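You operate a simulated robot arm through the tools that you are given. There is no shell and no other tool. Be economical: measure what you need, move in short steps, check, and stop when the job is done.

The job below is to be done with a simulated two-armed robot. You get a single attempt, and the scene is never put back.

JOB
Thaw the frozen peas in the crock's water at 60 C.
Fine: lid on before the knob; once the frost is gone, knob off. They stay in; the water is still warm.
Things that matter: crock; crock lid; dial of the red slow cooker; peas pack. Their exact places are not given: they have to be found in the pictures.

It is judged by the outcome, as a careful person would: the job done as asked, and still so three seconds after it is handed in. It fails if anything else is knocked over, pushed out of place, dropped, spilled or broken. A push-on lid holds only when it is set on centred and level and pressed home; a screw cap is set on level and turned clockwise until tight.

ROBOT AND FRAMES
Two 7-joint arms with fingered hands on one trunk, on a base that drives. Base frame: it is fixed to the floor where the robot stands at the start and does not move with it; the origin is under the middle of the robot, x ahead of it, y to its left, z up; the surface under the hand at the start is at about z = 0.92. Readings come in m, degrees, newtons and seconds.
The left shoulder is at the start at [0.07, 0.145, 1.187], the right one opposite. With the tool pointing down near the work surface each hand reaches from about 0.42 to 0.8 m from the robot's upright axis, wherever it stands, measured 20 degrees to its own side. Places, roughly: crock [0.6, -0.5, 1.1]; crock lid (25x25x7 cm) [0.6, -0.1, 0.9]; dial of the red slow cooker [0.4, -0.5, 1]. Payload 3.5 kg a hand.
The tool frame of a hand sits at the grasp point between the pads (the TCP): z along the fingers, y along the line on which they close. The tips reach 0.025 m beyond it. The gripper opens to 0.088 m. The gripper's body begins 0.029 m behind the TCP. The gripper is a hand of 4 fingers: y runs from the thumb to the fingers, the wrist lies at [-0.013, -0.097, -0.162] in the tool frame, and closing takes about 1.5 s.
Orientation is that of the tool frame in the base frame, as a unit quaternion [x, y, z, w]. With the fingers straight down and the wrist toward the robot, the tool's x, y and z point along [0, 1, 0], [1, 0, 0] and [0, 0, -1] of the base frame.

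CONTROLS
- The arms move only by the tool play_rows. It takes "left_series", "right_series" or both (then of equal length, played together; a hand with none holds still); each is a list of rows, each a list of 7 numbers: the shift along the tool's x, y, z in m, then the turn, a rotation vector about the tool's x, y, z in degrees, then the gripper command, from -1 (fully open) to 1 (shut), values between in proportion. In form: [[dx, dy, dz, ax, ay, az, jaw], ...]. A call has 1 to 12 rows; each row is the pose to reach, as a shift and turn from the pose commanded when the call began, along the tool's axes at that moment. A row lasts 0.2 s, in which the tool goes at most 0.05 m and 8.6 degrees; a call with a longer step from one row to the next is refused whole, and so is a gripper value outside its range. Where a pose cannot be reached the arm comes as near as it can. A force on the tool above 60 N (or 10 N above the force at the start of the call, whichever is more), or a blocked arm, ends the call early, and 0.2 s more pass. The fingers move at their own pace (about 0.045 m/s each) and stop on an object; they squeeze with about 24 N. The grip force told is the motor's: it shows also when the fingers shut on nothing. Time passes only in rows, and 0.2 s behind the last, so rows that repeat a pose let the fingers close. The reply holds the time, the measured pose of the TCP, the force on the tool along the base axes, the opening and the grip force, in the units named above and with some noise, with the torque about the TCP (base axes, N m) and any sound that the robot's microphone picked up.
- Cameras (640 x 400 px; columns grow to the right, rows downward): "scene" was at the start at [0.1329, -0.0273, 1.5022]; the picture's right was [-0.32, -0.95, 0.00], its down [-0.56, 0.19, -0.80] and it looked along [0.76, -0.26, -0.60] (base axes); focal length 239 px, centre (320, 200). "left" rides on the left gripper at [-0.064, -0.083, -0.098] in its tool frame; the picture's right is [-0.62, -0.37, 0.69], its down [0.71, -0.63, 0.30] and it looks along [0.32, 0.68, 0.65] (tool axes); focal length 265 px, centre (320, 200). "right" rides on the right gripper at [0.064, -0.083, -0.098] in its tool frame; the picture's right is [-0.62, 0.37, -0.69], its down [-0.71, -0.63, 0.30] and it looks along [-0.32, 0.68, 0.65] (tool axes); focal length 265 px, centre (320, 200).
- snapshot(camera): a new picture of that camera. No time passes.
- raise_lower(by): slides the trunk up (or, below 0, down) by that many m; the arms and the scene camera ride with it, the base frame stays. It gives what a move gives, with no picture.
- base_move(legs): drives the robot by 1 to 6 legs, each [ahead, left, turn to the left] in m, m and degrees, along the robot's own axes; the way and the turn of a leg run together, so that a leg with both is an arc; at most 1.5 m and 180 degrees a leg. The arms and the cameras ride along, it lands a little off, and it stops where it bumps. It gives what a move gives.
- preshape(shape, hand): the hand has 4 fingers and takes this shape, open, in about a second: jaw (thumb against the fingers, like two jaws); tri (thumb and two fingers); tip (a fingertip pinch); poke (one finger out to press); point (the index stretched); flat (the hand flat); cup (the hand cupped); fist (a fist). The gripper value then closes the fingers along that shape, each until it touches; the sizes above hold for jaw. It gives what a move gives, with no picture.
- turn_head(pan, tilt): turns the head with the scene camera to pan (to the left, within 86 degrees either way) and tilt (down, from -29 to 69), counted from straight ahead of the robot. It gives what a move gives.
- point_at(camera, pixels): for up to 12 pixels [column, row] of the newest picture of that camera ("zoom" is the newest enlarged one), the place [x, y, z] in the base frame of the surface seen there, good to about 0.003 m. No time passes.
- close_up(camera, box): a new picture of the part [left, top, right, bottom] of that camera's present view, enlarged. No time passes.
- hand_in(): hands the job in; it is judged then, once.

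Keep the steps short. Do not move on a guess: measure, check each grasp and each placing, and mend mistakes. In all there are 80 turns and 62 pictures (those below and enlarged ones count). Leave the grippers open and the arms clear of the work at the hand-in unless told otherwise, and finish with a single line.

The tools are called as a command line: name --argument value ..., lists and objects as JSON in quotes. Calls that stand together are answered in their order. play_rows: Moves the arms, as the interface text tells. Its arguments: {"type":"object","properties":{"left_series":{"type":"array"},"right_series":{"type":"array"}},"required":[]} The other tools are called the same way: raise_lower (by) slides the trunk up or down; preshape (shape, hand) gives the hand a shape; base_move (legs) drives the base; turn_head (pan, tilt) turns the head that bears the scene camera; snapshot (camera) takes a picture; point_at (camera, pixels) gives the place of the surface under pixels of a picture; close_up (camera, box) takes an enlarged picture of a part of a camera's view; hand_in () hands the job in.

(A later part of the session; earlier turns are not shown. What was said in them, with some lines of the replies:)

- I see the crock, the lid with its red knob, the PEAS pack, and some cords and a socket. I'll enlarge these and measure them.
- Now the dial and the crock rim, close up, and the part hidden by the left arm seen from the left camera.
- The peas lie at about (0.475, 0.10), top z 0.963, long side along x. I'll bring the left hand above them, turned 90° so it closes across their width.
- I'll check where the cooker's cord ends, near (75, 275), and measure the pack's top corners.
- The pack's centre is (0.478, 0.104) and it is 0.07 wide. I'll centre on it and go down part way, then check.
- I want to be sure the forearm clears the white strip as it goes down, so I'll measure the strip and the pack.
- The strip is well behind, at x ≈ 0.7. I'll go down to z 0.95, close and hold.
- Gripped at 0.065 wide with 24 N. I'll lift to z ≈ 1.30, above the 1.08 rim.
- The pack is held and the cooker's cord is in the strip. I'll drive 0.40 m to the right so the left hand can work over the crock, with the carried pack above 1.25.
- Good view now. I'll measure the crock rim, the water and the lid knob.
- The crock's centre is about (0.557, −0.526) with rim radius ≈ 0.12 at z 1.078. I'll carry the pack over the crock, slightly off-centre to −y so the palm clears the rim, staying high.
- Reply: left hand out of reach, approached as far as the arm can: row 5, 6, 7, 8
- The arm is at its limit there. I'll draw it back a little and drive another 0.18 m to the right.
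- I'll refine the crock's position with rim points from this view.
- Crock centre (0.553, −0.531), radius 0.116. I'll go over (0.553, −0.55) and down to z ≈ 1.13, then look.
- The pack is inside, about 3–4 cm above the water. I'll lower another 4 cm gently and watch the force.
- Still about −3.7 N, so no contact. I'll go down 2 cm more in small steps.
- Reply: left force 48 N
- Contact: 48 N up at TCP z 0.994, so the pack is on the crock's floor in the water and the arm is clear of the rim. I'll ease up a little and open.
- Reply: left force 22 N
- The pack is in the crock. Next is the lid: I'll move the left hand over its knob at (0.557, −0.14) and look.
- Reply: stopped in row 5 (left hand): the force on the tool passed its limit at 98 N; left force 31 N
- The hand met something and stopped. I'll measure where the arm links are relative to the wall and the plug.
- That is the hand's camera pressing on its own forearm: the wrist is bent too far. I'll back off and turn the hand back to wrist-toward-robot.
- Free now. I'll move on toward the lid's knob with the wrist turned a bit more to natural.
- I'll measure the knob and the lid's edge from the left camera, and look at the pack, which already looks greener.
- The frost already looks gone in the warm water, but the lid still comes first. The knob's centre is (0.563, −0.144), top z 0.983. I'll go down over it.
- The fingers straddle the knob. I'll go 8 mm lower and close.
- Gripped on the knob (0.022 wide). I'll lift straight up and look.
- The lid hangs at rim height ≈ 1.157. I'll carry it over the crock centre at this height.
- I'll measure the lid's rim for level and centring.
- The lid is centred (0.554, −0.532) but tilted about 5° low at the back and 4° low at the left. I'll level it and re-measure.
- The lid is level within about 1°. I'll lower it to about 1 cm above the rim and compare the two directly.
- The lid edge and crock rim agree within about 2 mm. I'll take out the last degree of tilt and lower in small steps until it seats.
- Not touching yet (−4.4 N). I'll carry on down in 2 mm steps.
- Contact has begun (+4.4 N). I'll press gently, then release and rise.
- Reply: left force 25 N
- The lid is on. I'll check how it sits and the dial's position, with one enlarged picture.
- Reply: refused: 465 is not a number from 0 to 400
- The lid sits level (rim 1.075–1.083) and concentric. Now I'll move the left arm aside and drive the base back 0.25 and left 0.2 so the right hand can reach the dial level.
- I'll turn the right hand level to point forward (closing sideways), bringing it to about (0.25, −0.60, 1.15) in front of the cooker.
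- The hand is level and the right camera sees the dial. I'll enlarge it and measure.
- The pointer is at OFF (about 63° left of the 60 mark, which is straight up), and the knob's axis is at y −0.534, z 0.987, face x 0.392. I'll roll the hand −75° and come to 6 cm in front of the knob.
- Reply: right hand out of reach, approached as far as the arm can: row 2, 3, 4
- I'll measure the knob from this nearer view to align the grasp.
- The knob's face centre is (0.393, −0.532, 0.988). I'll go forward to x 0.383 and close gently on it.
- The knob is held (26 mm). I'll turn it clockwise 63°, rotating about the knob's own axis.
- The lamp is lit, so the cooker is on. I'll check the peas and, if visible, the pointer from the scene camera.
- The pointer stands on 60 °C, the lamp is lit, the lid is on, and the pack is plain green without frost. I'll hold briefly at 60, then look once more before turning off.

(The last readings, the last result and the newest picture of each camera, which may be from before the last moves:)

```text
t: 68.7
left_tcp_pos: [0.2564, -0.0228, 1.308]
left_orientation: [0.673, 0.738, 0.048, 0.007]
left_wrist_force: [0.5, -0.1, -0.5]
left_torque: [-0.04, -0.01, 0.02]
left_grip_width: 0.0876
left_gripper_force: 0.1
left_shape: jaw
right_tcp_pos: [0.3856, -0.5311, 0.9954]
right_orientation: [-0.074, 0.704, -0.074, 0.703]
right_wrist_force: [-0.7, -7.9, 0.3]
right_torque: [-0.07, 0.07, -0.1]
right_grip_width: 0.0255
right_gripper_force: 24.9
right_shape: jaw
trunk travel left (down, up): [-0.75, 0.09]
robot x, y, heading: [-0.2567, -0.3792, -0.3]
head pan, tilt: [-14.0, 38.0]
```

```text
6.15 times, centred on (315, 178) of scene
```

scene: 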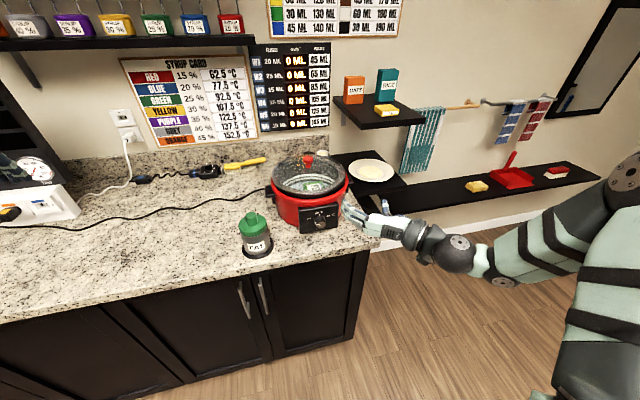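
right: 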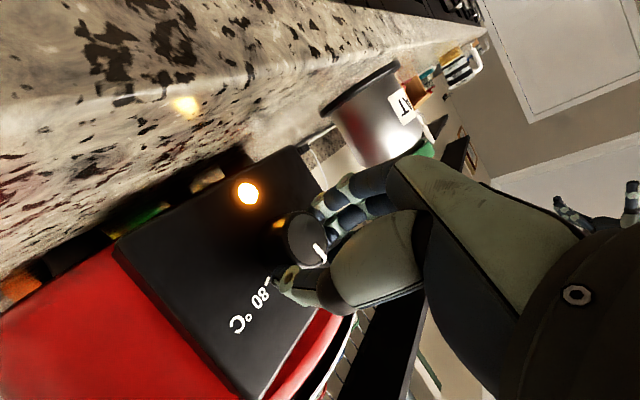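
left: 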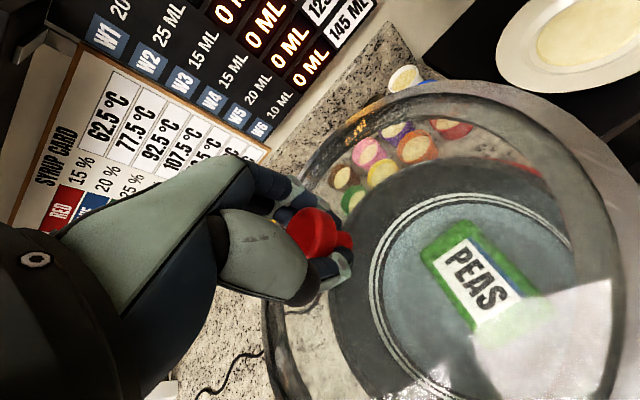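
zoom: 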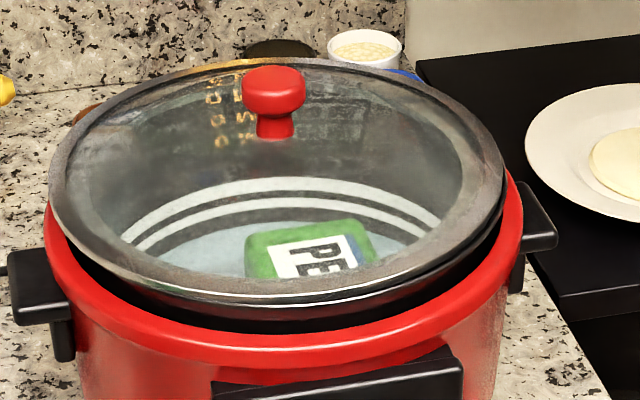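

No frost is left. I'll turn the knob back to OFF.

play_rows --right_series '[[0.0006, 0.0002, 0, 0, 0, -8, 1], [0.0012, 0.0005, 0, 0, 0, -16, 1], [0.0018, 0.0009, 0, 0, 0, -24, 1], [0.0023, 0.0013, 0, 0, 0, -32, 1], [0.0028, 0.0018, 0, 0, 0, -40, 1], [0.0032, 0.0024, 0, 0, 0, -48, 1], [0.0035, 0.003, 0, 0, 0, -56, 1], [0.0038, 0.0035, 0, 0, 0, -64, 1], [0.0038, 0.0035, 0, 0, 0, -65, 1], [0.0038, 0.0035, 0, 0, 0, -65, 1]]'

close_up --camera "right" --box '[180, 140, 400, 320]'

```text
t: 70.9
left_tcp_pos: [0.2578, -0.0196, 1.3052]
left_orientation: [0.671, 0.74, 0.047, 0.008]
left_wrist_force: [0.9, 0.4, 0.0]
left_torque: [0.0, 0.0, -0.02]
left_grip_width: 0.0875
left_gripper_force: 0.1
left_shape: jaw
right_tcp_pos: [0.3857, -0.5277, 0.99]
right_orientation: [-0.438, 0.556, -0.441, 0.552]
right_wrist_force: [6.6, 5.7, 2.7]
right_torque: [0.16, -0.02, 0.14]
right_grip_width: 0.0255
right_gripper_force: 24.0
right_shape: jaw
trunk travel left (down, up): [-0.75, 0.09]
robot x, y, heading: [-0.2575, -0.377, 0.3]
head pan, tilt: [-14.0, 38.0]
```

```text
2.22 times, centred on (290, 230) of right
```

zoom: 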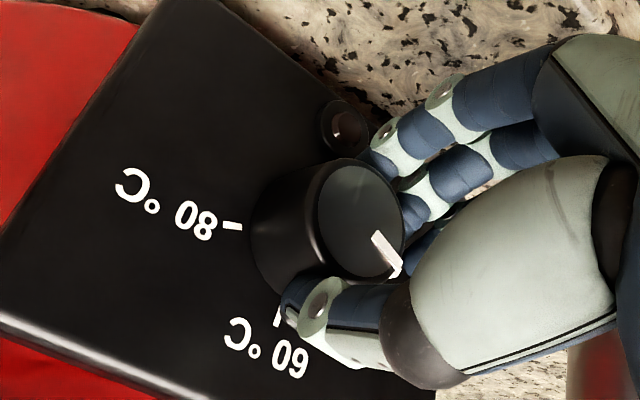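

The lamp is out and the pointer is back at OFF. I'll open the fingers and back straight away.

play_rows --right_series '[[0, 0, 0, 0, 0, 0, 0], [0, 0, 0, 0, 0, 0, -1], [0, 0, 0, 0, 0, 0, -1], [0, 0, 0, 0, 0, 0, -1], [0, 0, 0, 0, 0, 0, -1], [0, 0, -0.02, 0, 0, 0, -1], [0, 0, -0.05, 0, 0, 0, -1], [0, 0, -0.08, 0, 0, 0, -1], [0, 0, -0.1, 0, 0, 0, -1]]'

base_move --legs '[[-0.2, 0, 0]]'

snapshot --camera "scene"

close_up --camera "right" --box '[160, 180, 400, 360]'

```text
t: 72.9
left_tcp_pos: [0.2562, -0.0214, 1.3072]
left_orientation: [0.671, 0.74, 0.047, 0.008]
left_wrist_force: [0.1, -0.2, 0.1]
left_torque: [0.03, 0.04, -0.01]
left_grip_width: 0.0875
left_gripper_force: 0.0
left_shape: jaw
right_tcp_pos: [0.2801, -0.5378, 0.9739]
right_orientation: [-0.434, 0.573, -0.437, 0.541]
right_wrist_force: [0.9, 0.0, -0.8]
right_torque: [0.0, -0.02, 0.02]
right_grip_width: 0.0878
right_gripper_force: 0.1
right_shape: jaw
trunk travel left (down, up): [-0.75, 0.09]
robot x, y, heading: [-0.2548, -0.3798, -0.1]
head pan, tilt: [-14.0, 38.0]
```

```text
t: 74.5
left_tcp_pos: [0.0595, -0.022, 1.3049]
left_orientation: [0.673, 0.738, 0.046, 0.007]
left_wrist_force: [-0.7, 0.0, -0.1]
left_torque: [-0.01, -0.01, 0.01]
left_grip_width: 0.0876
left_gripper_force: 0.1
left_shape: jaw
right_tcp_pos: [0.0844, -0.537, 0.9808]
right_orientation: [-0.427, 0.571, -0.439, 0.546]
right_wrist_force: [0.2, -0.5, -0.2]
right_torque: [-0.01, 0.01, -0.02]
right_grip_width: 0.0876
right_gripper_force: 0.0
right_shape: jaw
trunk travel left (down, up): [-0.75, 0.09]
robot x, y, heading: [-0.4566, -0.3773, -0.2]
head pan, tilt: [-14.0, 38.0]
```

```text
5 pictures are left
```

scene: 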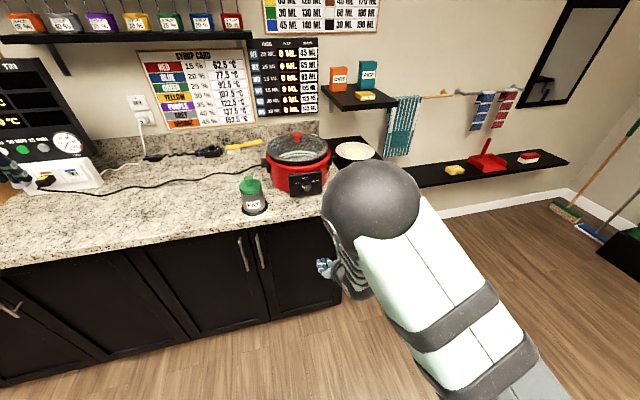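

```text
2.22 times, centred on (280, 270) of right
```

zoom: 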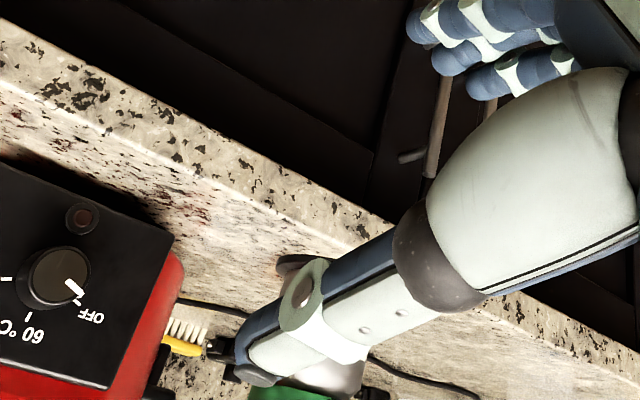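

The knob points at OFF and the lamp is out. One last enlarged look at the crock and lid.

close_up --camera "scene" --box '[220, 120, 370, 220]'

```text
4.00 times, centred on (295, 170) of scene
```

zoom: 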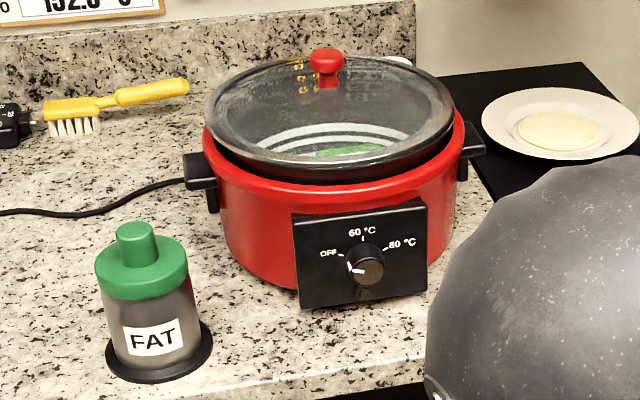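

The lid sits level, the knob is at OFF, the peas are in the crock, nothing else has been disturbed, and the arms are clear with open hands. I'm handing in.

hand_in

```text
The job is handed in.
```

The peas are thawed and still in the warm water with the lid on, and the knob is off; their frost had already gone before the lid went on, so I ran the cooker at 60 °C only briefly (about 7 s).
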